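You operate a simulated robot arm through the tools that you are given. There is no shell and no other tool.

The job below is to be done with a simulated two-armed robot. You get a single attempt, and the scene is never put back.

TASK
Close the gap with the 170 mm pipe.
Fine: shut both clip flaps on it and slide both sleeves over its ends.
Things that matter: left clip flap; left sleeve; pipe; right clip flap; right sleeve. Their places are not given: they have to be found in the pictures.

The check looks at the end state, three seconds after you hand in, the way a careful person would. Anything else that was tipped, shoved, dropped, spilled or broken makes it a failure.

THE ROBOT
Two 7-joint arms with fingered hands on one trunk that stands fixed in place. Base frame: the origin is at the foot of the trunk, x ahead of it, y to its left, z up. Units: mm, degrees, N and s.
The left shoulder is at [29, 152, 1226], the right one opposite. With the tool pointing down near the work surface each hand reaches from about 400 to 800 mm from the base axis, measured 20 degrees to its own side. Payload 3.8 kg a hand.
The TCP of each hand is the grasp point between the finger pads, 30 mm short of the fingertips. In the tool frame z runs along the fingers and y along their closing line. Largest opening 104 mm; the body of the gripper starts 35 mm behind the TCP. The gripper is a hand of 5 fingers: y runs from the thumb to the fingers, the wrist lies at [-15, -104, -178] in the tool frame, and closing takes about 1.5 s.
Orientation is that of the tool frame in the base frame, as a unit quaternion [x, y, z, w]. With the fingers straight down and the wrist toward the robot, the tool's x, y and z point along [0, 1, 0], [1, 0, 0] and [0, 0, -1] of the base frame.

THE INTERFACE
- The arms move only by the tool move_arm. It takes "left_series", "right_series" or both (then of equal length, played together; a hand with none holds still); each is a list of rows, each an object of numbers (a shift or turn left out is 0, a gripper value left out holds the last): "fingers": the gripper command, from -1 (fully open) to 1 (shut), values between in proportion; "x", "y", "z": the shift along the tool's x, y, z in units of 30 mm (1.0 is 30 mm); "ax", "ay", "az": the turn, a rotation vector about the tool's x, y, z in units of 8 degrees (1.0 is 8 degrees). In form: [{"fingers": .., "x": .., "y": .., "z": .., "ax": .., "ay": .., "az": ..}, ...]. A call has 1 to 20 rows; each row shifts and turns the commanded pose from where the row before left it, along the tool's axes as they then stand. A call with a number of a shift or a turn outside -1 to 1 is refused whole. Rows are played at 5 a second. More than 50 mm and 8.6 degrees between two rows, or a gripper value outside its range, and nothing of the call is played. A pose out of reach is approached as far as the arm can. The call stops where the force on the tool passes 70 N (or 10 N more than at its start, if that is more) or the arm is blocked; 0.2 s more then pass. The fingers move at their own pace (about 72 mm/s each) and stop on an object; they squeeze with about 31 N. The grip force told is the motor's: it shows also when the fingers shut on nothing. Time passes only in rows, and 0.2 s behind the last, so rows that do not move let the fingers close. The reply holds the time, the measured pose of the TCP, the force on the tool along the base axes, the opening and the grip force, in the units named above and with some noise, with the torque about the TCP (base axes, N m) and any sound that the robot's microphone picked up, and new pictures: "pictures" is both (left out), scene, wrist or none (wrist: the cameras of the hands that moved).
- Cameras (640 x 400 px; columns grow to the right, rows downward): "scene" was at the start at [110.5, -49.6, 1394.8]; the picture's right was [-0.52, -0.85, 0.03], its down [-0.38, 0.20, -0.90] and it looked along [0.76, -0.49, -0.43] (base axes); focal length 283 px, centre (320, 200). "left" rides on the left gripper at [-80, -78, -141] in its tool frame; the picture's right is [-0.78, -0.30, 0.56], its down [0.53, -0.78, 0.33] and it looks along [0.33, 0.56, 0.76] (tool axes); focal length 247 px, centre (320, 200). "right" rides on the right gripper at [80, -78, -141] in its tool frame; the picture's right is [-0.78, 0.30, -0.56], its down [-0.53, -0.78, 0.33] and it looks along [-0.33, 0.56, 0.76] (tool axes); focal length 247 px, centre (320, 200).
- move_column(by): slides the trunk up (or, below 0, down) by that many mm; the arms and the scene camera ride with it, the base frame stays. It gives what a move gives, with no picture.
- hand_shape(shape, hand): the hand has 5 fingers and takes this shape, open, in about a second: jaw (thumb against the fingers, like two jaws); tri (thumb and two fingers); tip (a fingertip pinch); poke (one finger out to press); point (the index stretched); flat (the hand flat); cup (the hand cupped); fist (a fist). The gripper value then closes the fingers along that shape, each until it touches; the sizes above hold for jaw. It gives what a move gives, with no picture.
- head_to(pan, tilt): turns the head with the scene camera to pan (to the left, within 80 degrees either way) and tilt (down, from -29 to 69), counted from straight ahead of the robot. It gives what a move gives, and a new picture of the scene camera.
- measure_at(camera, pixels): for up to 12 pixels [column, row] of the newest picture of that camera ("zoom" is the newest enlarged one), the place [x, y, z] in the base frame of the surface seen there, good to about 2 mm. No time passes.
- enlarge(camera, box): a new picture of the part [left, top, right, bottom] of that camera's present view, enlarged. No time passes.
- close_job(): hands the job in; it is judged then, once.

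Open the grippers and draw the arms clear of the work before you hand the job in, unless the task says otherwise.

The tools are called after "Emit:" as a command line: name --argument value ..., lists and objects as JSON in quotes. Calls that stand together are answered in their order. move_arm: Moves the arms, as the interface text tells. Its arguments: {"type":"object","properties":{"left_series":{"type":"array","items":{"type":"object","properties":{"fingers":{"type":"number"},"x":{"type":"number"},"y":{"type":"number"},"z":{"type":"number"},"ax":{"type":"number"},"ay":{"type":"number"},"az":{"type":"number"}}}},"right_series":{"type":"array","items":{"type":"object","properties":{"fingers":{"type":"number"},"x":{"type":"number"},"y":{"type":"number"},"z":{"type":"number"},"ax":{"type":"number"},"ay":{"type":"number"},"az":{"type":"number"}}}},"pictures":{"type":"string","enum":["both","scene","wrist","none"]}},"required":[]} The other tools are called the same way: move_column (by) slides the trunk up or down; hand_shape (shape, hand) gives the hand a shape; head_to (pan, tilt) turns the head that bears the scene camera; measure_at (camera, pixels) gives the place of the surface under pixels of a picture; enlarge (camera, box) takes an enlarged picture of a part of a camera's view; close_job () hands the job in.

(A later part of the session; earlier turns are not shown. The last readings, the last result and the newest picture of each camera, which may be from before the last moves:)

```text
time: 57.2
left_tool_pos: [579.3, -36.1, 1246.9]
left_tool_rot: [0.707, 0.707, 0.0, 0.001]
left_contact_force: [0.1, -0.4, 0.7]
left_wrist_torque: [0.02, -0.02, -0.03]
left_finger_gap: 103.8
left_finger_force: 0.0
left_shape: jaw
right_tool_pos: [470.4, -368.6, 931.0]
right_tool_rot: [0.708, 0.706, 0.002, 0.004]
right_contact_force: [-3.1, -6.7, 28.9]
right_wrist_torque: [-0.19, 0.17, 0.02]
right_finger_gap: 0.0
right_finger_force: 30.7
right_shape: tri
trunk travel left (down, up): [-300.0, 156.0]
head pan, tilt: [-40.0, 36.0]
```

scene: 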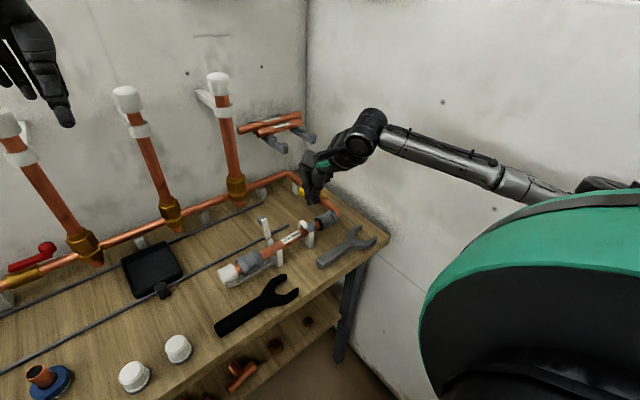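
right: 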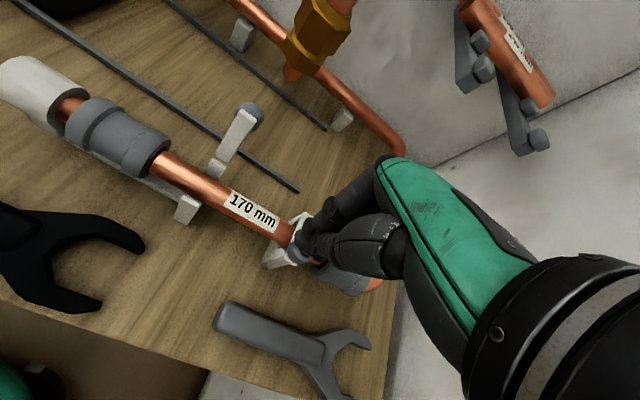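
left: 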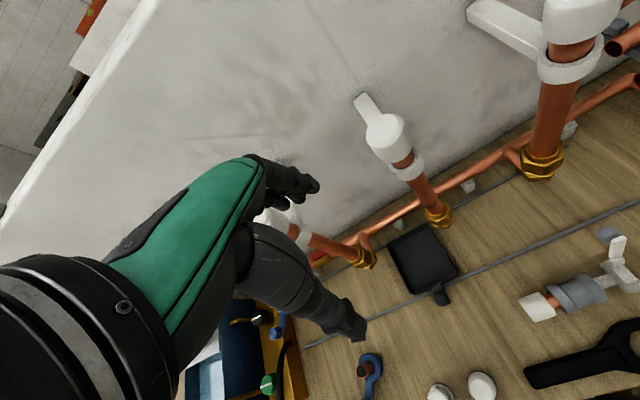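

The force rose to 29 N with no further travel (TCP z 931). I look at the flap.

Emit:
move_arm --right_series '[{}]'

Emit:
enlarge --camera "scene" --box '[280, 200, 340, 260]'

Emit:
enlarge --camera "right" --box '[240, 180, 360, 300]'

```text
time: 57.6
left_tool_pos: [579.5, -34.6, 1247.0]
left_tool_rot: [0.707, 0.707, 0.0, 0.001]
left_contact_force: [0.3, 1.0, -0.9]
left_wrist_torque: [0.0, 0.03, -0.02]
left_finger_gap: 103.5
left_finger_force: 0.1
left_shape: jaw
right_tool_pos: [468.9, -368.3, 930.2]
right_tool_rot: [0.708, 0.707, 0.003, 0.003]
right_contact_force: [-2.0, -6.9, 32.4]
right_wrist_torque: [-0.22, 0.16, 0.01]
right_finger_gap: 0.0
right_finger_force: 31.5
right_shape: tri
trunk travel left (down, up): [-300.0, 156.0]
head pan, tilt: [-40.0, 36.0]
```

scene: 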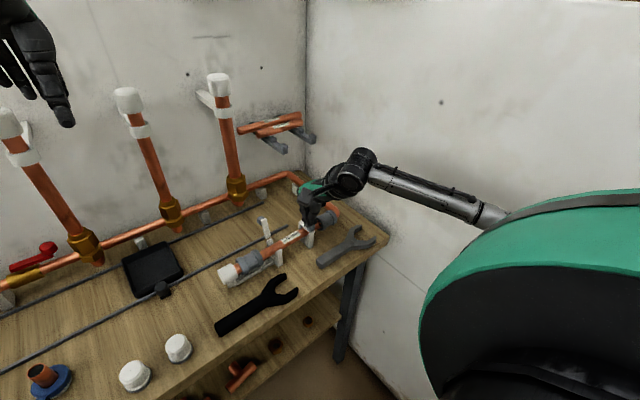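
right: 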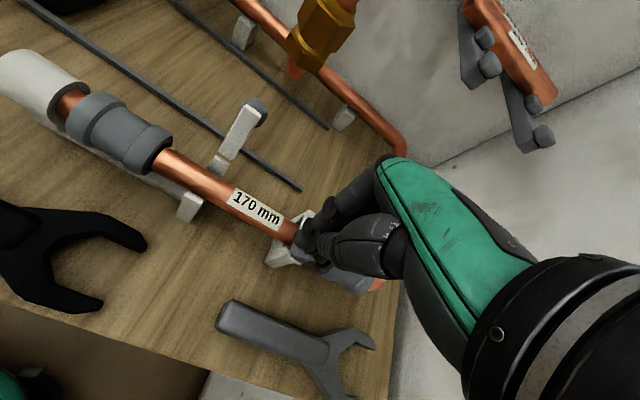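

```text
6.67 times, centred on (310, 230) of scene
```

zoom: 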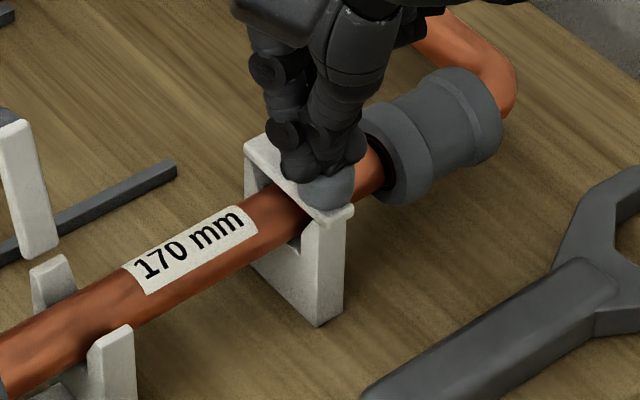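

```text
3.33 times, centred on (300, 240) of right
```

zoom: 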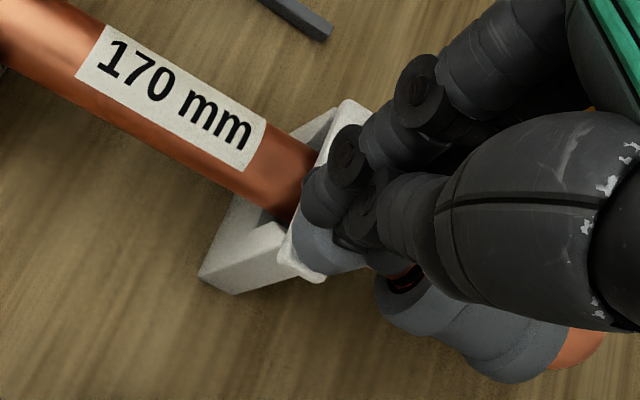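

The right flap's lip rests on the front wall under the press, so it is shut. I raise the right hand and move it aside (up and toward −y) to make room for the left hand.

Emit:
move_arm --right_series '[{"z": -0.5}, {"z": -0.8}, {"z": -0.8}, {"z": -0.9}, {"z": -0.9, "x": -0.6}, {"z": -0.9, "x": -0.8}, {"z": -0.8, "x": -0.8}, {"x": -0.8}, {}]'

Emit:
hand_shape --hand "left" --shape "tri"

Emit:
enlarge --camera "scene" --box '[220, 190, 360, 290]'

```text
time: 59.6
left_tool_pos: [583.2, -36.3, 1244.7]
left_tool_rot: [0.707, 0.707, -0.001, 0.0]
left_contact_force: [-0.2, -0.1, 0.5]
left_wrist_torque: [0.0, -0.01, -0.01]
left_finger_gap: 103.6
left_finger_force: 0.1
left_shape: jaw
right_tool_pos: [471.1, -459.8, 1095.0]
right_tool_rot: [0.707, 0.708, 0.0, 0.0]
right_contact_force: [0.2, -0.7, 0.6]
right_wrist_torque: [0.0, 0.04, 0.02]
right_finger_gap: 0.0
right_finger_force: 31.2
right_shape: tri
trunk travel left (down, up): [-300.0, 156.0]
head pan, tilt: [-40.0, 36.0]
```

scene: 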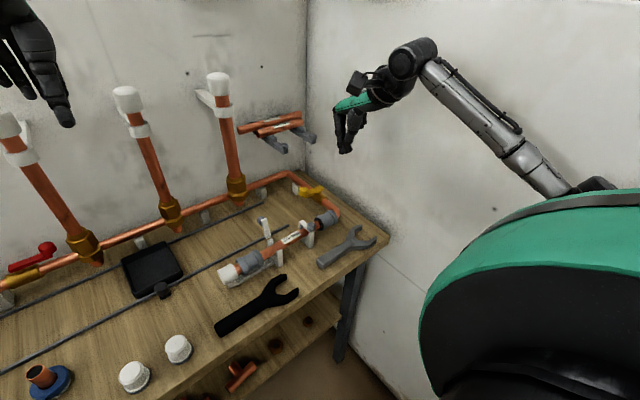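
right: 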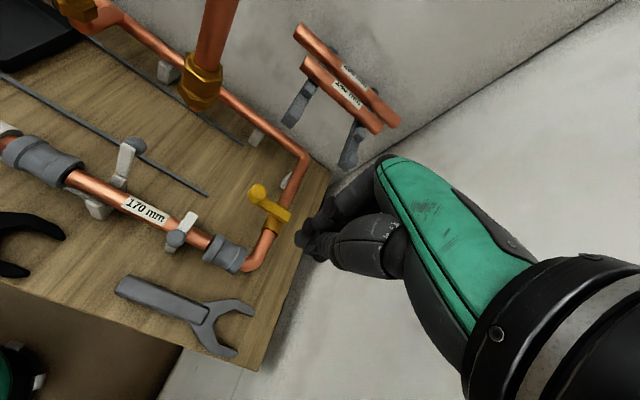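

```text
time: 60.5
left_tool_pos: [582.4, -36.6, 1244.1]
left_tool_rot: [0.707, 0.707, 0.0, 0.0]
left_contact_force: [-0.6, -0.2, -0.1]
left_wrist_torque: [-0.01, 0.01, 0.0]
left_finger_gap: 103.7
left_finger_force: 0.1
left_shape: tri
right_tool_pos: [470.7, -460.5, 1095.9]
right_tool_rot: [0.707, 0.707, 0.0, 0.001]
right_contact_force: [-0.6, 0.1, -1.6]
right_wrist_torque: [0.01, -0.02, 0.03]
right_finger_gap: 0.0
right_finger_force: 30.7
right_shape: tri
trunk travel left (down, up): [-300.0, 156.0]
head pan, tilt: [-40.0, 36.0]
```

```text
4.00 times, centred on (290, 240) of scene
```

zoom: 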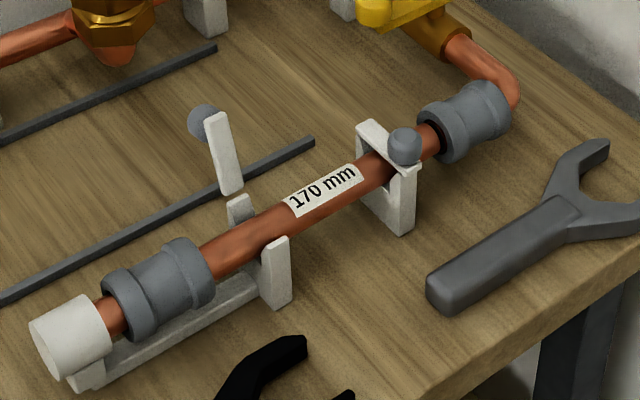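

The right flap is shut. I send the right hand back near its starting place, and bring the left hand back in x first (away from the risers).

Emit:
move_arm --right_series '[{"z": -0.9}, {"z": -0.9, "y": -0.4}, {"z": -0.9, "y": -0.5}, {"z": -0.9, "y": -0.5}, {"z": -0.9, "y": -0.5}, {"z": -0.9, "y": -0.5}, {"z": -0.9}, {"z": -0.5}]' --left_series '[{"y": -0.6}, {"y": -0.8}, {"y": -0.8}, {"y": -0.6}, {}, {}, {}, {}]' --pictures "scene"

```text
time: 62.3
left_tool_pos: [499.1, -35.6, 1245.3]
left_tool_rot: [0.707, 0.707, 0.0, 0.0]
left_contact_force: [-0.2, -0.6, 0.3]
left_wrist_torque: [-0.01, 0.0, 0.03]
left_finger_gap: 103.8
left_finger_force: 0.0
left_shape: tri
right_tool_pos: [398.1, -456.8, 1297.1]
right_tool_rot: [0.707, 0.707, -0.001, 0.0]
right_contact_force: [-0.8, -0.3, -0.2]
right_wrist_torque: [-0.05, -0.03, 0.01]
right_finger_gap: 0.1
right_finger_force: 31.4
right_shape: tri
trunk travel left (down, up): [-300.0, 156.0]
head pan, tilt: [-40.0, 36.0]
```

scene: 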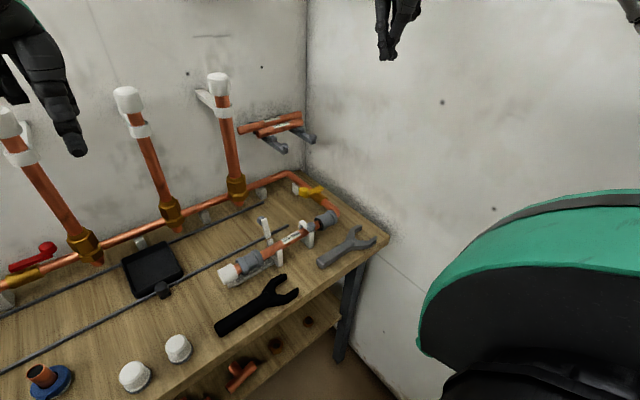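

Both hands are clear. Now the left hand travels to above and behind the left flap, TCP ≈ (512, −276, 1040).

Emit:
move_arm --left_series '[{"x": -0.8, "z": 0.4, "y": 0.04}, {"x": -0.8, "z": 0.6, "y": 0.04}, {"x": -0.8, "z": 0.7, "y": 0.04}, {"x": -0.8, "z": 0.7, "y": 0.04}, {"x": -0.8, "z": 0.7, "y": 0.04}, {"x": -0.8, "z": 0.7, "y": 0.04}, {"x": -0.8, "z": 0.7, "y": 0.04}, {"x": -0.8, "z": 0.7, "y": 0.05}, {"x": -0.8, "z": 0.8, "y": 0.05}, {"x": -0.8, "z": 0.8, "y": 0.05}, {}]'

Emit:
enlarge --camera "scene" --box '[200, 120, 360, 260]'

```text
time: 64.7
left_tool_pos: [504.6, -243.3, 1044.1]
left_tool_rot: [0.706, 0.708, -0.001, 0.0]
left_contact_force: [0.1, -0.8, 0.6]
left_wrist_torque: [0.02, -0.01, 0.04]
left_finger_gap: 103.6
left_finger_force: 0.1
left_shape: tri
left hand out of reach, approached as far as the arm can: row 9, 10
right_tool_pos: [398.6, -458.1, 1296.7]
right_tool_rot: [0.707, 0.707, 0.0, -0.001]
right_contact_force: [0.0, -0.7, 1.1]
right_wrist_torque: [0.02, 0.01, -0.03]
right_finger_gap: 0.0
right_finger_force: 31.0
right_shape: tri
trunk travel left (down, up): [-300.0, 156.0]
head pan, tilt: [-40.0, 36.0]
```

scene: 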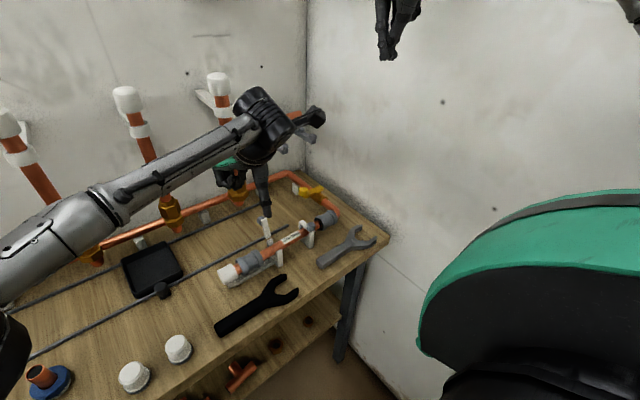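
left: 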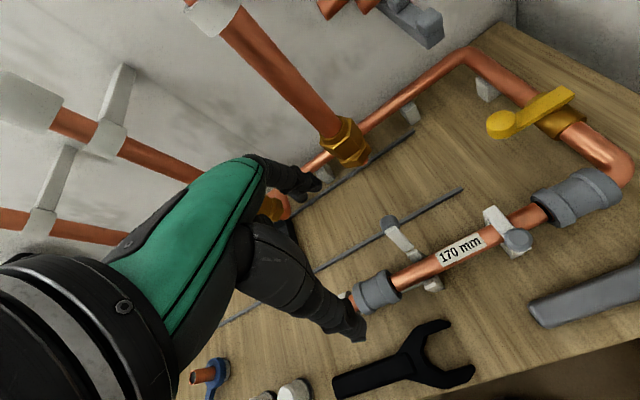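

```text
2.86 times, centred on (280, 190) of scene
```

zoom: 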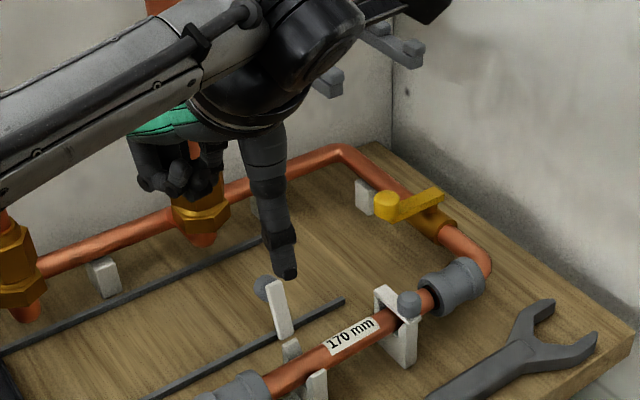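

The left arm stops at y≈−243 and cannot reach behind the left flap, so I'll use the right hand for that flap too. I withdraw the left hand along its path.

Emit:
move_arm --left_series '[{"z": -0.8, "x": 0.4}, {"z": -0.8, "x": 0.8}, {"z": -0.7, "x": 0.8}, {"z": -0.7, "x": 0.8}, {"z": -0.7, "x": 0.8}, {"z": -0.7, "x": 0.8}, {"z": -0.7, "x": 0.8}, {"z": -0.7, "x": 0.8}, {"z": -0.5, "x": 0.8}, {"x": 0.8}, {}]' --pictures "scene"

```text
time: 67.1
left_tool_pos: [507.8, -17.7, 1232.5]
left_tool_rot: [0.707, 0.707, 0.0, 0.001]
left_contact_force: [0.8, 0.2, -1.1]
left_wrist_torque: [0.0, -0.01, 0.01]
left_finger_gap: 103.7
left_finger_force: 0.1
left_shape: tri
right_tool_pos: [399.5, -458.6, 1297.0]
right_tool_rot: [0.707, 0.707, 0.0, 0.0]
right_contact_force: [0.0, 0.4, 0.4]
right_wrist_torque: [0.02, -0.03, -0.02]
right_finger_gap: 0.0
right_finger_force: 31.4
right_shape: tri
trunk travel left (down, up): [-300.0, 156.0]
head pan, tilt: [-40.0, 36.0]
```

scene: 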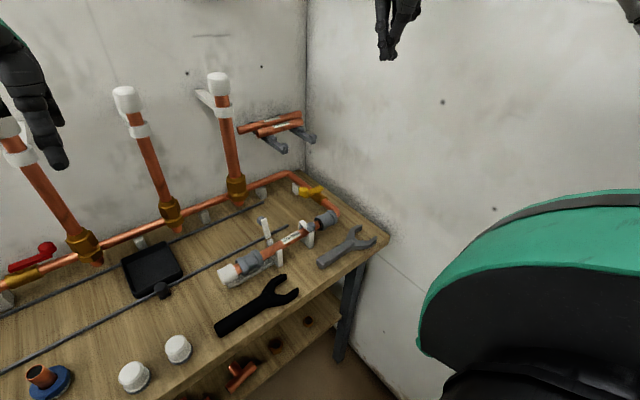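

I move the right hand (70 mm opening) over toward (455, −276, 1005) to test reach at a safe height above the left clip.

Emit:
move_arm --right_series '[{"fingers": -0.35, "y": 0.19, "x": 0.3, "z": 0.9}, {"y": 0.19, "x": 0.6, "z": 0.97}, {"y": 0.19, "x": 0.6, "z": 0.97}, {"y": 0.19, "x": 0.6, "z": 0.97}, {"y": 0.19, "x": 0.6, "z": 0.97}, {"y": 0.19, "x": 0.6, "z": 0.97}, {"y": 0.19, "x": 0.7, "z": 0.97}, {"y": 0.19, "x": 0.7, "z": 0.97}, {"y": 0.19, "x": 0.7, "z": 0.97}, {"y": 0.19, "x": 0.67, "z": 0.97}, {}]'

```text
time: 69.5
left_tool_pos: [508.8, -18.3, 1232.4]
left_tool_rot: [0.707, 0.707, 0.001, 0.0]
left_contact_force: [-0.1, 1.0, 0.2]
left_wrist_torque: [0.02, -0.02, 0.0]
left_finger_gap: 103.9
left_finger_force: 0.0
left_shape: tri
right_tool_pos: [456.7, -276.2, 1011.3]
right_tool_rot: [0.708, 0.706, 0.0, -0.001]
right_contact_force: [-0.7, 0.0, 0.0]
right_wrist_torque: [-0.03, 0.0, 0.03]
right_finger_gap: 70.1
right_finger_force: 0.2
right_shape: tri
trunk travel left (down, up): [-300.0, 156.0]
head pan, tilt: [-40.0, 36.0]
```

scene: 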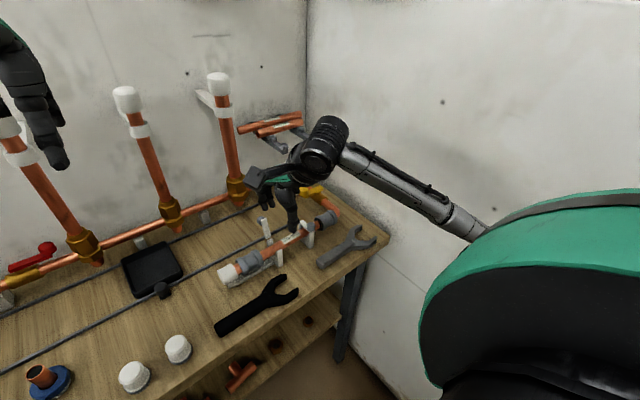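
right: 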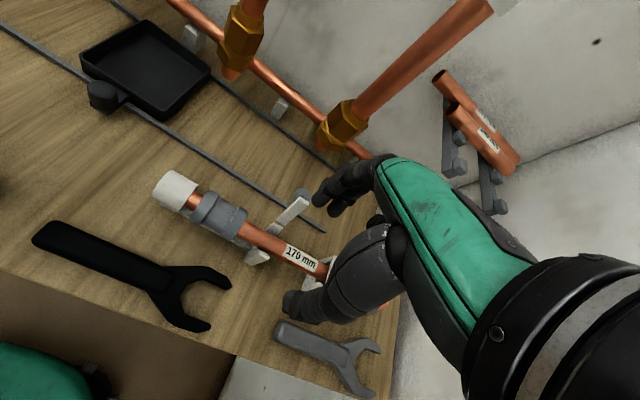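

That pose is reachable. I move +x to put the fingers behind the left knob (TCP x≈526), then descend 80 mm.

Emit:
move_arm --right_series '[{"y": 0.7}, {"y": 0.8}, {"y": 0.8}, {}]' --pictures "none"

Emit:
enlarge --camera "right" --box '[180, 120, 400, 330]'

Emit:
enlarge --camera "scene" --box '[230, 150, 350, 260]'

```text
time: 70.5
left_tool_pos: [508.4, -18.6, 1232.0]
left_tool_rot: [0.707, 0.708, 0.0, -0.001]
left_contact_force: [-0.2, 0.2, -0.1]
left_wrist_torque: [0.05, 0.0, 0.02]
left_finger_gap: 103.8
left_finger_force: 0.1
left_shape: tri
right_tool_pos: [524.9, -276.5, 1007.6]
right_tool_rot: [0.707, 0.707, 0.0, 0.0]
right_contact_force: [0.4, -0.3, -0.6]
right_wrist_torque: [0.0, -0.01, 0.0]
right_finger_gap: 70.3
right_finger_force: 0.0
right_shape: tri
trunk travel left (down, up): [-300.0, 156.0]
head pan, tilt: [-40.0, 36.0]
```

```text
1.90 times, centred on (290, 225) of right
```

zoom: 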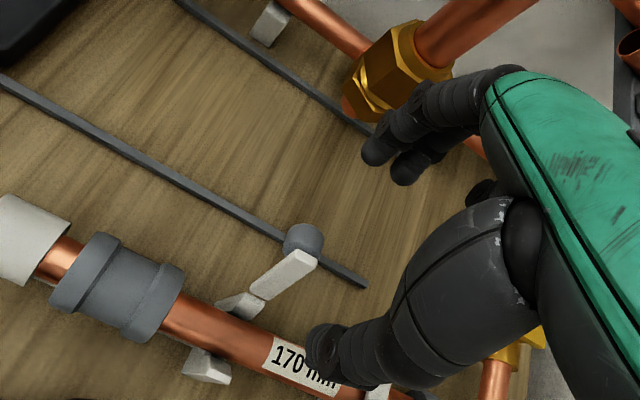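

```text
3.64 times, centred on (290, 205) of scene
```

zoom: 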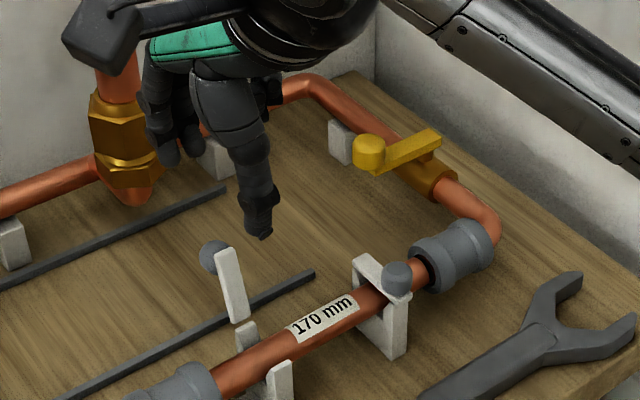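

I measure the fingertips, the thumb tip and the riser fitting before going down.

Emit:
measure_at --camera "zoom" --pixels '[[165, 162], [190, 160], [150, 120], [258, 237], [255, 215], [215, 255], [130, 180], [230, 262]]'

Emit:
measure_at --camera "right" --pixels '[[305, 187], [315, 210], [298, 300], [292, 302], [325, 165], [288, 245], [285, 262]]'

```text
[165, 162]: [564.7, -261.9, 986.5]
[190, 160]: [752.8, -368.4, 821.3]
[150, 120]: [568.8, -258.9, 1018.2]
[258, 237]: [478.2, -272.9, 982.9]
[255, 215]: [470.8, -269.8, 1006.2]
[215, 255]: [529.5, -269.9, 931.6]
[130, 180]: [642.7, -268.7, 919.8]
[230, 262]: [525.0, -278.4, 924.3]
```

```text
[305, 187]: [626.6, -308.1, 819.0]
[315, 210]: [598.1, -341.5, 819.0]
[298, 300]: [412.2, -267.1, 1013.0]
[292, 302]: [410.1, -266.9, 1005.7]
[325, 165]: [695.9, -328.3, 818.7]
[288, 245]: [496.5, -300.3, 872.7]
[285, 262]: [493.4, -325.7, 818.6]
```

Finger fronts are at x≈564 (knob back ≈550), thumb tip at x≈478. I descend 76 mm.

Emit:
move_arm --right_series '[{"z": 0.5}, {"z": 0.7}, {"z": 0.7}, {"z": 0.63}, {}]'

Emit:
enlarge --camera "right" --box '[180, 120, 400, 330]'

Emit:
enlarge --camera "scene" --box '[220, 170, 340, 270]'

```text
time: 71.7
left_tool_pos: [508.1, -18.1, 1233.2]
left_tool_rot: [0.707, 0.707, -0.001, 0.0]
left_contact_force: [-0.1, -1.1, -0.2]
left_wrist_torque: [-0.01, -0.01, 0.01]
left_finger_gap: 103.3
left_finger_force: 0.1
left_shape: tri
right_tool_pos: [526.9, -275.5, 933.2]
right_tool_rot: [0.707, 0.707, 0.0, 0.0]
right_contact_force: [0.3, 0.0, -0.6]
right_wrist_torque: [0.01, 0.0, -0.01]
right_finger_gap: 70.2
right_finger_force: 0.0
right_shape: tri
trunk travel left (down, up): [-300.0, 156.0]
head pan, tilt: [-40.0, 36.0]
```

scene: 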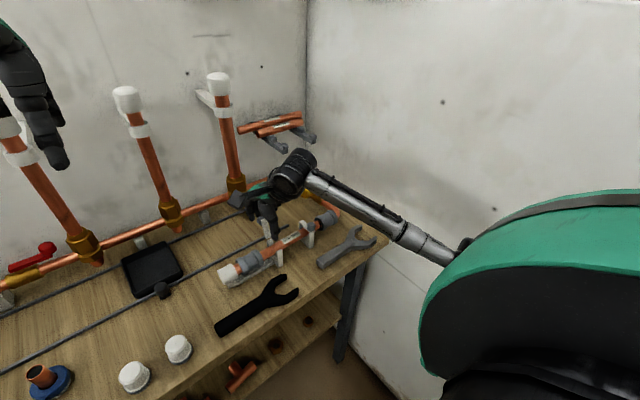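
right: 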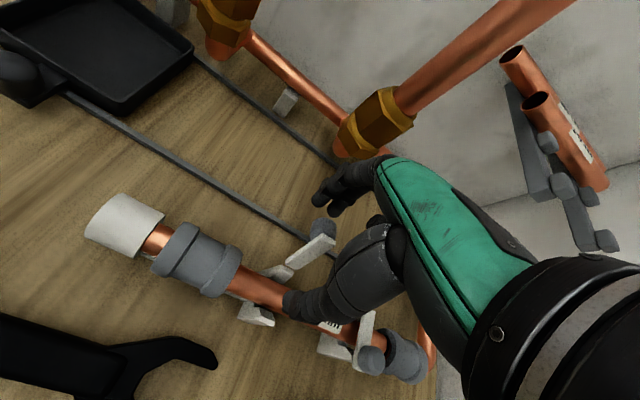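

```text
1.90 times, centred on (290, 225) of right
```

zoom: 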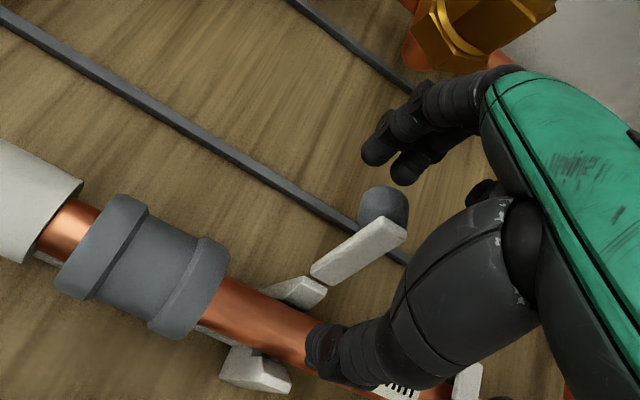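

```text
4.00 times, centred on (280, 220) of scene
```

zoom: 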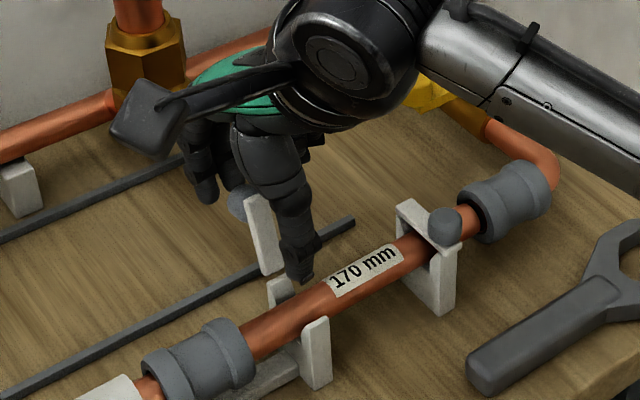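

Flap sits between the fingers (behind) and the thumb (front, above the pipe). I pull −x by 30 mm.

Emit:
move_arm --right_series '[{"y": -0.33}, {"y": -0.33}, {"y": -0.33}, {}]' --pictures "wrist"

Emit:
enlarge --camera "right" --box '[180, 120, 400, 330]'

```text
time: 72.7
left_tool_pos: [508.3, -17.5, 1232.8]
left_tool_rot: [0.707, 0.707, -0.001, -0.001]
left_contact_force: [0.1, 0.1, -0.3]
left_wrist_torque: [0.0, 0.03, 0.02]
left_finger_gap: 103.6
left_finger_force: 0.0
left_shape: tri
right_tool_pos: [498.3, -276.9, 933.6]
right_tool_rot: [0.707, 0.707, 0.0, 0.001]
right_contact_force: [-0.3, 0.5, -0.3]
right_wrist_torque: [0.01, -0.01, 0.03]
right_finger_gap: 70.3
right_finger_force: 0.0
right_shape: tri
trunk travel left (down, up): [-300.0, 156.0]
head pan, tilt: [-40.0, 36.0]
```

right: 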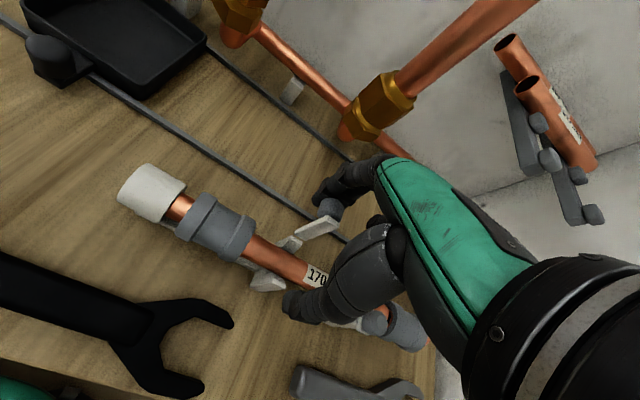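

```text
1.90 times, centred on (290, 225) of right
```

zoom: 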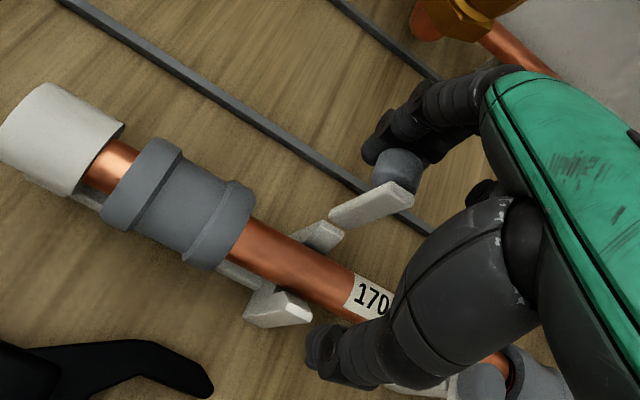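

The fingers touch the knob and the flap has begun to turn. I pull a further 30 mm −x.

Emit:
move_arm --right_series '[{"y": -0.33}, {"y": -0.33}, {"y": -0.33}, {}]' --pictures "wrist"

Emit:
enlarge --camera "right" --box '[180, 120, 400, 330]'

```text
time: 73.7
left_tool_pos: [508.1, -17.2, 1232.3]
left_tool_rot: [0.706, 0.708, 0.0, 0.0]
left_contact_force: [0.1, 0.7, -0.5]
left_wrist_torque: [0.02, 0.02, -0.01]
left_finger_gap: 103.6
left_finger_force: 0.1
left_shape: tri
right_tool_pos: [462.2, -276.1, 932.1]
right_tool_rot: [0.708, 0.706, 0.001, -0.001]
right_contact_force: [-0.3, -0.1, -0.5]
right_wrist_torque: [-0.01, -0.03, 0.01]
right_finger_gap: 70.5
right_finger_force: 0.0
right_shape: tri
trunk travel left (down, up): [-300.0, 156.0]
head pan, tilt: [-40.0, 36.0]
```

right: 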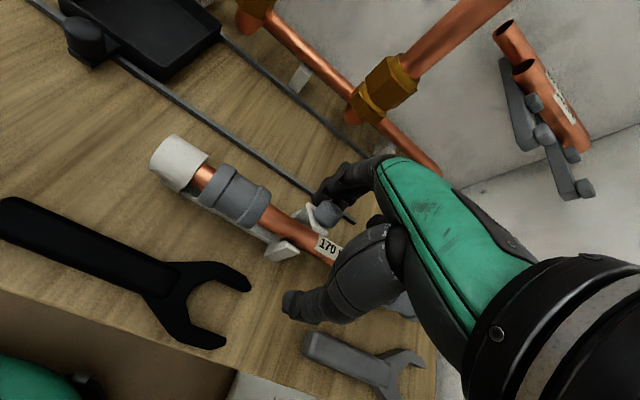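

```text
1.90 times, centred on (290, 225) of right
```

zoom: 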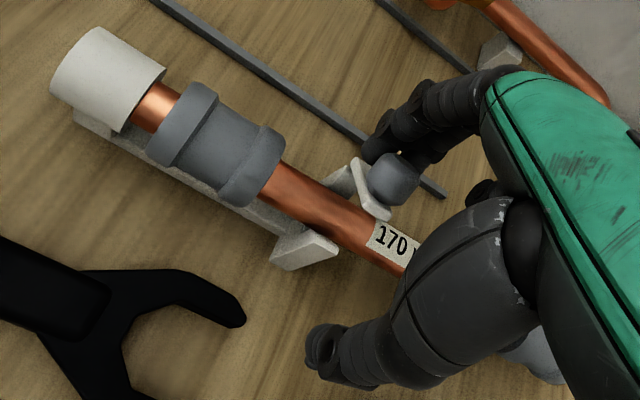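

The left flap has passed vertical. I continue −x as far as comfortable (another 24 mm).

Emit:
move_arm --right_series '[{"y": -0.3}, {"y": -0.3}, {"y": -0.2}, {}]'

Emit:
enlarge --camera "right" --box '[180, 120, 400, 330]'

Emit:
enlarge --camera "scene" --box '[220, 170, 340, 270]'

```text
time: 74.7
left_tool_pos: [508.9, -16.2, 1231.9]
left_tool_rot: [0.707, 0.707, -0.001, 0.0]
left_contact_force: [0.8, 0.3, 0.4]
left_wrist_torque: [0.03, -0.04, -0.01]
left_finger_gap: 103.8
left_finger_force: 0.0
left_shape: tri
right_tool_pos: [442.1, -275.8, 935.3]
right_tool_rot: [0.707, 0.707, 0.0, 0.0]
right_contact_force: [0.2, -0.5, 0.1]
right_wrist_torque: [0.02, 0.04, 0.01]
right_finger_gap: 70.2
right_finger_force: 0.0
right_shape: tri
trunk travel left (down, up): [-300.0, 156.0]
head pan, tilt: [-40.0, 36.0]
```

scene: 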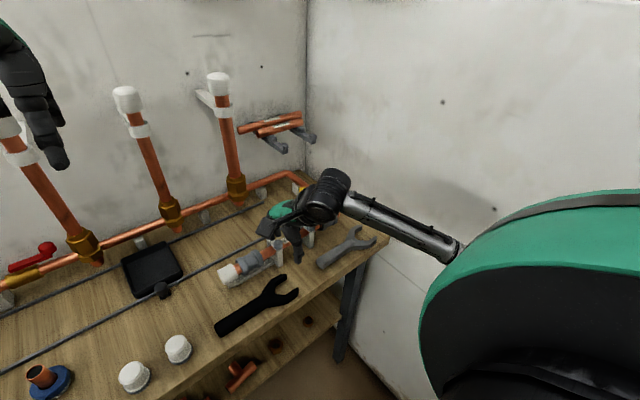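
right: 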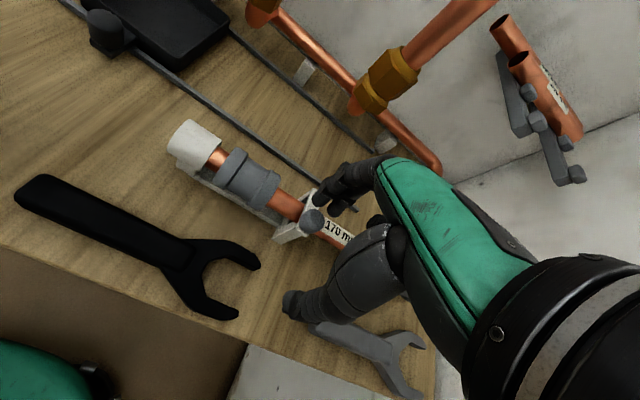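

```text
1.90 times, centred on (290, 225) of right
```

zoom: 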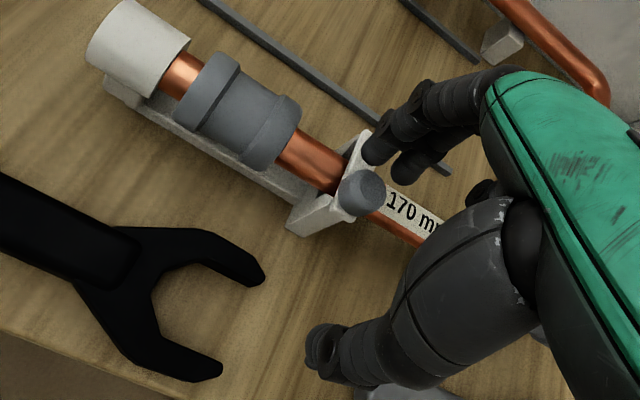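

```text
4.00 times, centred on (280, 220) of scene
```

zoom: 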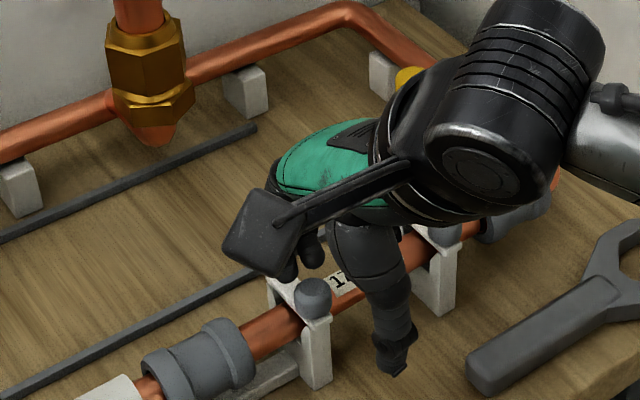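

The left flap has fallen forward over the pipe (knob at scene zoom (313,297)). I raise, make the beak and centre it over that knob.

Emit:
move_arm --right_series '[{"z": -0.6}, {"z": -0.8, "y": 0.1}, {"z": -0.8, "y": 0.3, "fingers": 1}, {"y": 0.5}, {"y": 0.1}, {}, {}, {}]'

Emit:
enlarge --camera "right" --box '[180, 120, 400, 330]'

Emit:
enlarge --camera "scene" --box '[220, 190, 360, 290]'

```text
time: 76.5
left_tool_pos: [508.2, -17.3, 1232.8]
left_tool_rot: [0.707, 0.707, -0.001, 0.0]
left_contact_force: [0.8, 0.1, 0.0]
left_wrist_torque: [-0.01, -0.01, -0.03]
left_finger_gap: 103.8
left_finger_force: 0.0
left_shape: tri
right_tool_pos: [471.3, -276.3, 1000.2]
right_tool_rot: [0.707, 0.707, 0.0, 0.001]
right_contact_force: [0.8, -0.5, -0.3]
right_wrist_torque: [-0.01, 0.02, -0.02]
right_finger_gap: 0.0
right_finger_force: 31.4
right_shape: tri
trunk travel left (down, up): [-300.0, 156.0]
head pan, tilt: [-40.0, 36.0]
```

scene: 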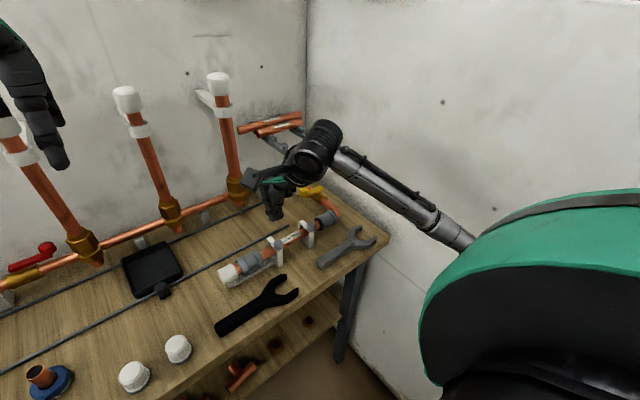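
right: 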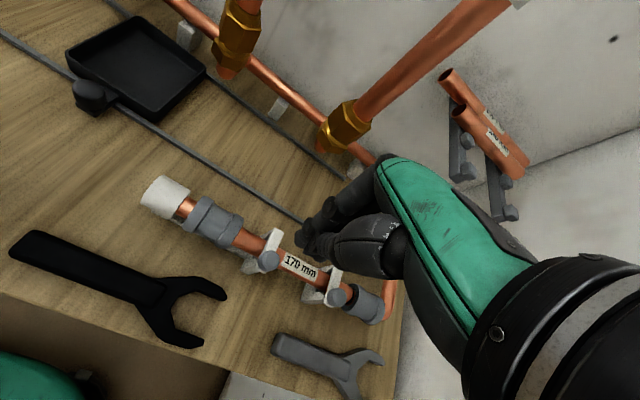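

```text
1.90 times, centred on (290, 225) of right
```

zoom: 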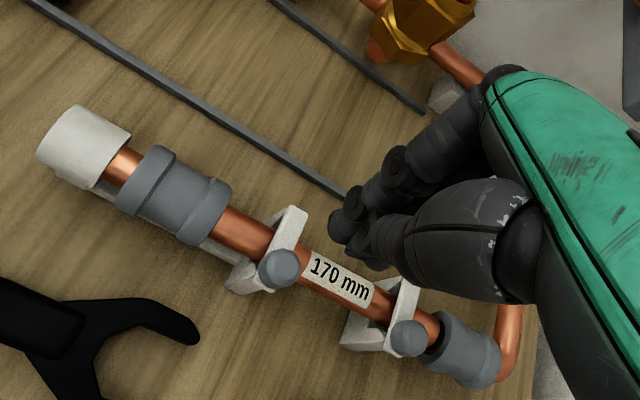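

```text
4.00 times, centred on (290, 240) of scene
```

zoom: 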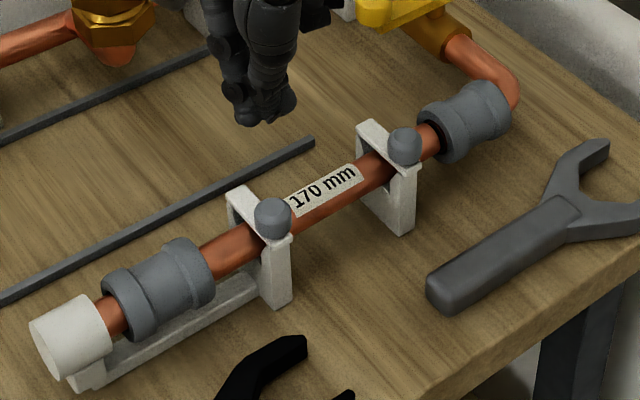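

Both flaps now lie over the pipe. I compare the two knob/flap heights, then press the left one.

Emit:
measure_at --camera "zoom" --pixels '[[272, 215], [245, 195], [272, 205], [290, 240], [404, 143], [375, 128], [404, 133], [410, 165], [275, 240], [238, 192], [370, 124]]'

Emit:
move_arm --right_series '[{"z": 0.6}, {"z": 0.8}, {"z": 0.5}, {"z": 0.2}, {}]' --pictures "wrist"

Emit:
enlarge --camera "scene" --box '[250, 200, 330, 270]'

```text
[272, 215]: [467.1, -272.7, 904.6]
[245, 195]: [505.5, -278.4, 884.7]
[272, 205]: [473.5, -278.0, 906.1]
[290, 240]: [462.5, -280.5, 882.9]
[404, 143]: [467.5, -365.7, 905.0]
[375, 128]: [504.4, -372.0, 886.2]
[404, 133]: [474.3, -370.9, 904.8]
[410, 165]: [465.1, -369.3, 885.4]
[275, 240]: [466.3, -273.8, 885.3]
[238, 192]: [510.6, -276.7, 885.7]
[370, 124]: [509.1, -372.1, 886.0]
```

```text
time: 77.7
left_tool_pos: [507.7, -18.6, 1232.5]
left_tool_rot: [0.707, 0.707, 0.0, 0.001]
left_contact_force: [-0.1, -0.2, 0.1]
left_wrist_torque: [-0.01, -0.01, 0.03]
left_finger_gap: 103.5
left_finger_force: 0.1
left_shape: tri
right_tool_pos: [470.2, -279.1, 936.6]
right_tool_rot: [0.707, 0.707, 0.0, 0.001]
right_contact_force: [-0.7, -0.3, 0.8]
right_wrist_torque: [0.0, -0.01, 0.01]
right_finger_gap: 0.0
right_finger_force: 31.2
right_shape: tri
trunk travel left (down, up): [-300.0, 156.0]
head pan, tilt: [-40.0, 36.0]
```

right: 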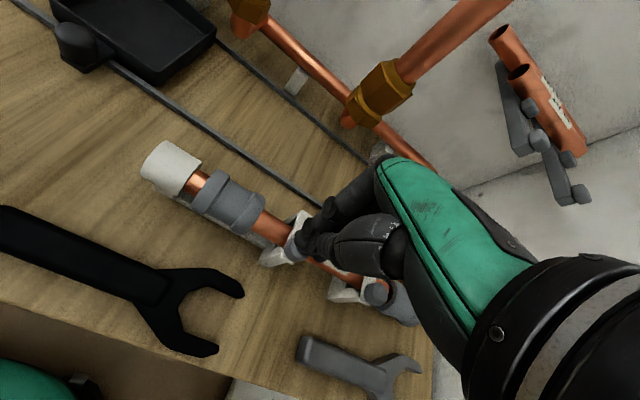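

```text
5.71 times, centred on (290, 235) of scene
```

zoom: 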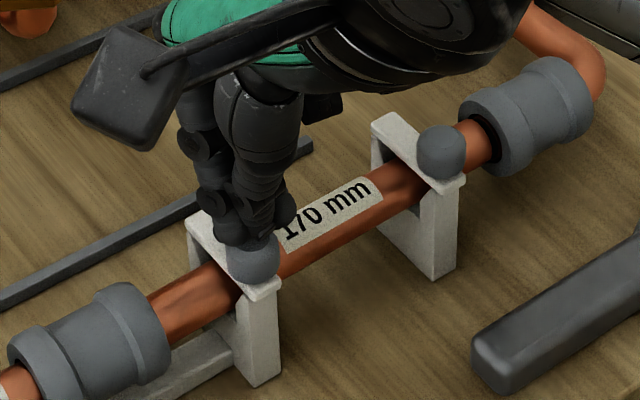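

Left and right flaps are at equal heights. I press the left knob in small steps like the right one.

Emit:
move_arm --right_series '[{"z": 0.05}, {"z": 0.05}, {"z": 0.05}, {"z": 0.05}]' --pictures "none"

Emit:
move_arm --right_series '[{"z": 0.05}, {"z": 0.05}, {"z": 0.04}]' --pictures "none"

```text
time: 78.7
left_tool_pos: [506.9, -18.3, 1233.0]
left_tool_rot: [0.708, 0.707, 0.0, 0.0]
left_contact_force: [-0.7, -0.1, -0.2]
left_wrist_torque: [-0.02, -0.01, -0.02]
left_finger_gap: 103.7
left_finger_force: 0.0
left_shape: tri
right_tool_pos: [470.6, -277.2, 932.0]
right_tool_rot: [0.707, 0.707, 0.002, 0.002]
right_contact_force: [-2.7, -1.9, 12.3]
right_wrist_torque: [-0.01, 0.1, 0.05]
right_finger_gap: 0.1
right_finger_force: 30.7
right_shape: tri
trunk travel left (down, up): [-300.0, 156.0]
head pan, tilt: [-40.0, 36.0]
```

```text
time: 79.5
left_tool_pos: [504.1, -16.5, 1234.6]
left_tool_rot: [0.707, 0.707, 0.001, 0.001]
left_contact_force: [-0.2, 0.0, 0.2]
left_wrist_torque: [-0.01, -0.03, 0.0]
left_finger_gap: 103.8
left_finger_force: 0.1
left_shape: tri
right_tool_pos: [470.3, -276.1, 931.6]
right_tool_rot: [0.708, 0.706, 0.003, 0.004]
right_contact_force: [-5.9, -3.3, 36.1]
right_wrist_torque: [0.02, 0.23, -0.01]
right_finger_gap: 0.0
right_finger_force: 31.0
right_shape: tri
trunk travel left (down, up): [-300.0, 156.0]
head pan, tilt: [-40.0, 36.0]
```

The left flap bottomed at the same height as the right one (36 N). Both flaps are shut; I raise the hand, open to 60 mm and go over the right sleeve at (489, −434).

Emit:
move_arm --right_series '[{"z": -0.5}, {"z": -0.8}, {"z": -0.9}, {"z": -0.7, "x": -0.5, "fingers": -0.15}, {"x": -0.9, "y": 0.1}, {"x": -0.9, "y": 0.2}, {"x": -0.9, "y": 0.2}, {"x": -0.9, "y": 0.1}, {"x": -0.9}, {"x": -0.25}, {}]'

Emit:
enlarge --camera "scene" --box '[230, 160, 370, 280]'

Emit:
enlarge --camera "right" --box '[160, 120, 400, 340]'

```text
time: 81.9
left_tool_pos: [506.9, -17.2, 1231.1]
left_tool_rot: [0.708, 0.707, 0.0, 0.0]
left_contact_force: [0.0, -1.1, -0.8]
left_wrist_torque: [0.02, 0.03, 0.01]
left_finger_gap: 103.6
left_finger_force: 0.1
left_shape: tri
right_tool_pos: [488.3, -436.5, 1012.7]
right_tool_rot: [0.708, 0.707, 0.0, 0.0]
right_contact_force: [0.9, 0.4, 0.0]
right_wrist_torque: [-0.01, -0.01, 0.01]
right_finger_gap: 59.6
right_finger_force: 0.1
right_shape: tri
trunk travel left (down, up): [-300.0, 156.0]
head pan, tilt: [-40.0, 36.0]
```

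scene: 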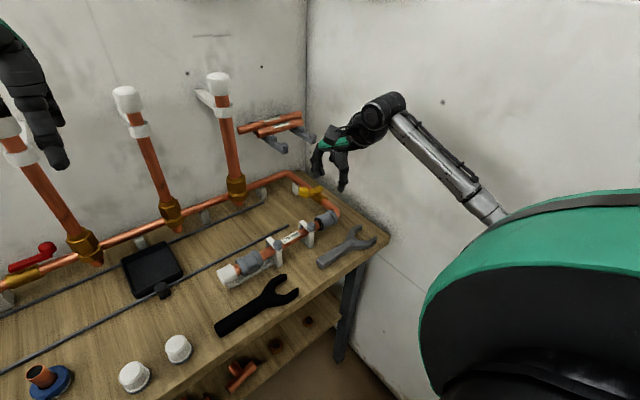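
right: 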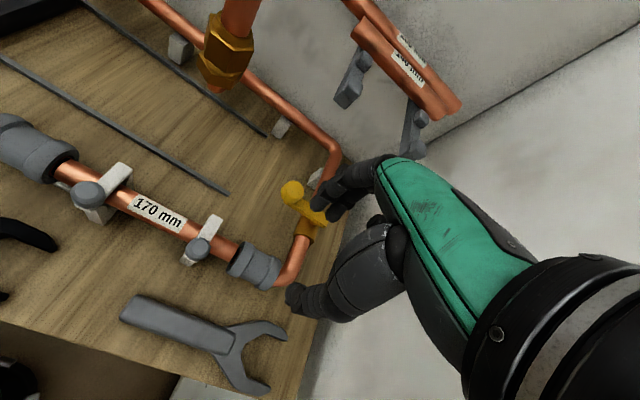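

```text
3.33 times, centred on (300, 220) of scene
```

zoom: 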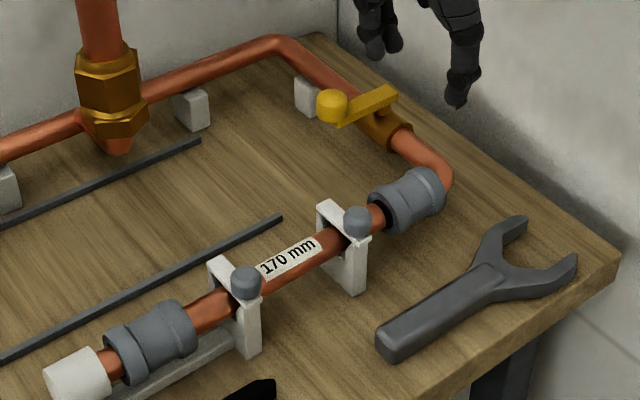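

```text
1.82 times, centred on (280, 230) of right
```

zoom: 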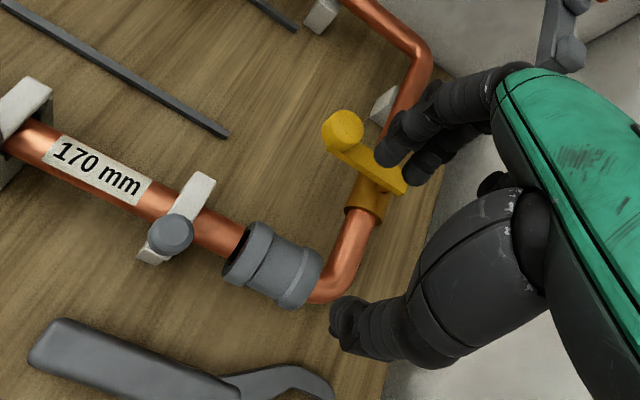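

A clear view of the right sleeve and valve. I measure the sleeve faces, the valve knob, the handle and the elbow.

Emit:
measure_at --camera "zoom" --pixels '[[240, 255], [255, 225], [232, 275], [320, 258], [290, 300], [345, 130], [350, 150], [395, 185], [365, 205], [345, 250], [330, 285], [275, 255]]'

Emit:
measure_at --camera "scene" --pixels '[[325, 213], [333, 226], [311, 227], [316, 228], [308, 187], [300, 191], [316, 177], [322, 185], [330, 205]]'

```text
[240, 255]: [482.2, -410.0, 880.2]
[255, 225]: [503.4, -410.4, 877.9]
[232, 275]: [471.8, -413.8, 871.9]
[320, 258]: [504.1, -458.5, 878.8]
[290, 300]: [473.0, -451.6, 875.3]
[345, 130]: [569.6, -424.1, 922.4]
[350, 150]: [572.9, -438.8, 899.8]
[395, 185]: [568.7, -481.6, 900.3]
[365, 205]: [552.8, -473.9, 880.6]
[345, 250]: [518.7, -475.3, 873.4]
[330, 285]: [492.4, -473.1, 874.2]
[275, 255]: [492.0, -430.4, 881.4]
```

```text
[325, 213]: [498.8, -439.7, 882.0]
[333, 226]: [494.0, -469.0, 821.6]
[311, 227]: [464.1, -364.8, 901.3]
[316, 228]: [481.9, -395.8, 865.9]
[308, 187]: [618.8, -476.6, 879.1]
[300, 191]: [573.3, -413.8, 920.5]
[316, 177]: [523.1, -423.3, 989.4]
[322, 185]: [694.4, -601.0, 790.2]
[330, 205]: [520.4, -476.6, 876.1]
```

Right sleeve spans y −410..−459; the elbow pipe (top z≈876) and valve (x≥558) stay clear of the planned finger positions. I descend to TCP z≈905 first.

Emit:
move_arm --right_series '[{"z": 0.7, "x": 0.04}, {"z": 0.8}, {"z": 0.8}, {"z": 0.8}, {"z": 0.5}, {}]'

Emit:
enlarge --camera "right" --box '[200, 120, 420, 340]'

Emit:
enlarge --camera "scene" --box '[260, 160, 370, 260]'

```text
time: 83.3
left_tool_pos: [508.1, -18.4, 1231.6]
left_tool_rot: [0.708, 0.706, 0.0, 0.0]
left_contact_force: [0.1, 0.1, -0.6]
left_wrist_torque: [0.02, 0.01, -0.01]
left_finger_gap: 103.7
left_finger_force: 0.0
left_shape: tri
right_tool_pos: [487.8, -433.1, 903.8]
right_tool_rot: [0.707, 0.707, 0.0, 0.0]
right_contact_force: [0.1, 0.6, -0.1]
right_wrist_torque: [-0.01, 0.0, -0.02]
right_finger_gap: 59.2
right_finger_force: 0.1
right_shape: tri
trunk travel left (down, up): [-300.0, 156.0]
head pan, tilt: [-40.0, 36.0]
```

scene: 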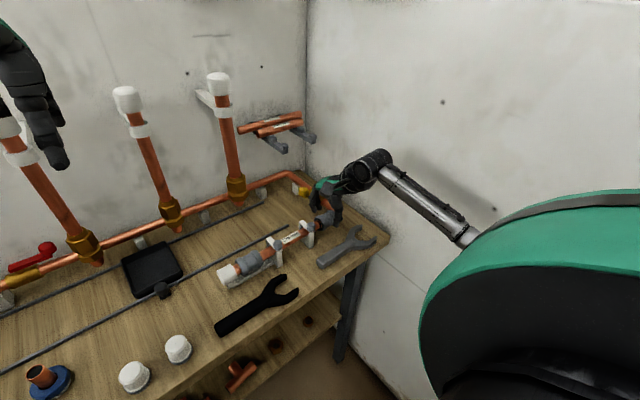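
right: 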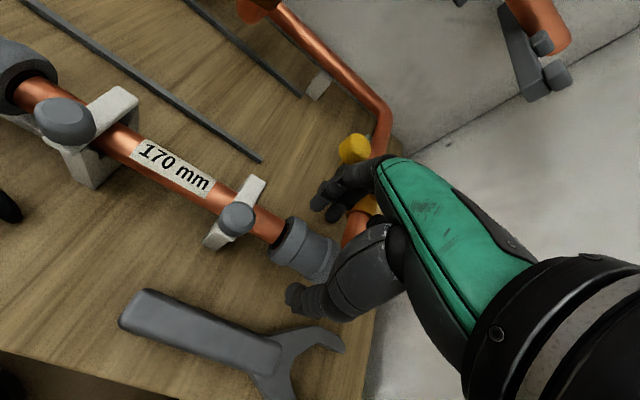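

```text
1.82 times, centred on (310, 230) of right
```

zoom: 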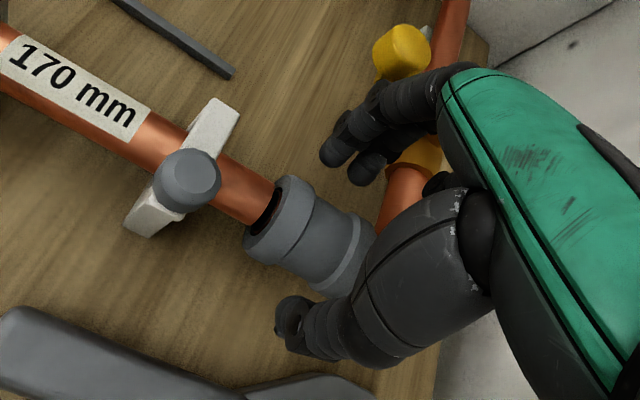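

```text
4.00 times, centred on (315, 210) of scene
```

zoom: 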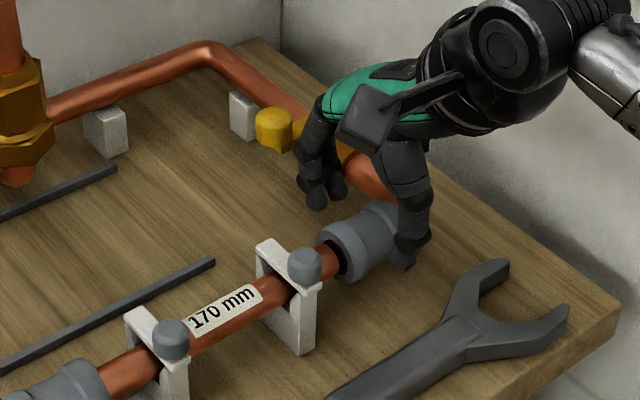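

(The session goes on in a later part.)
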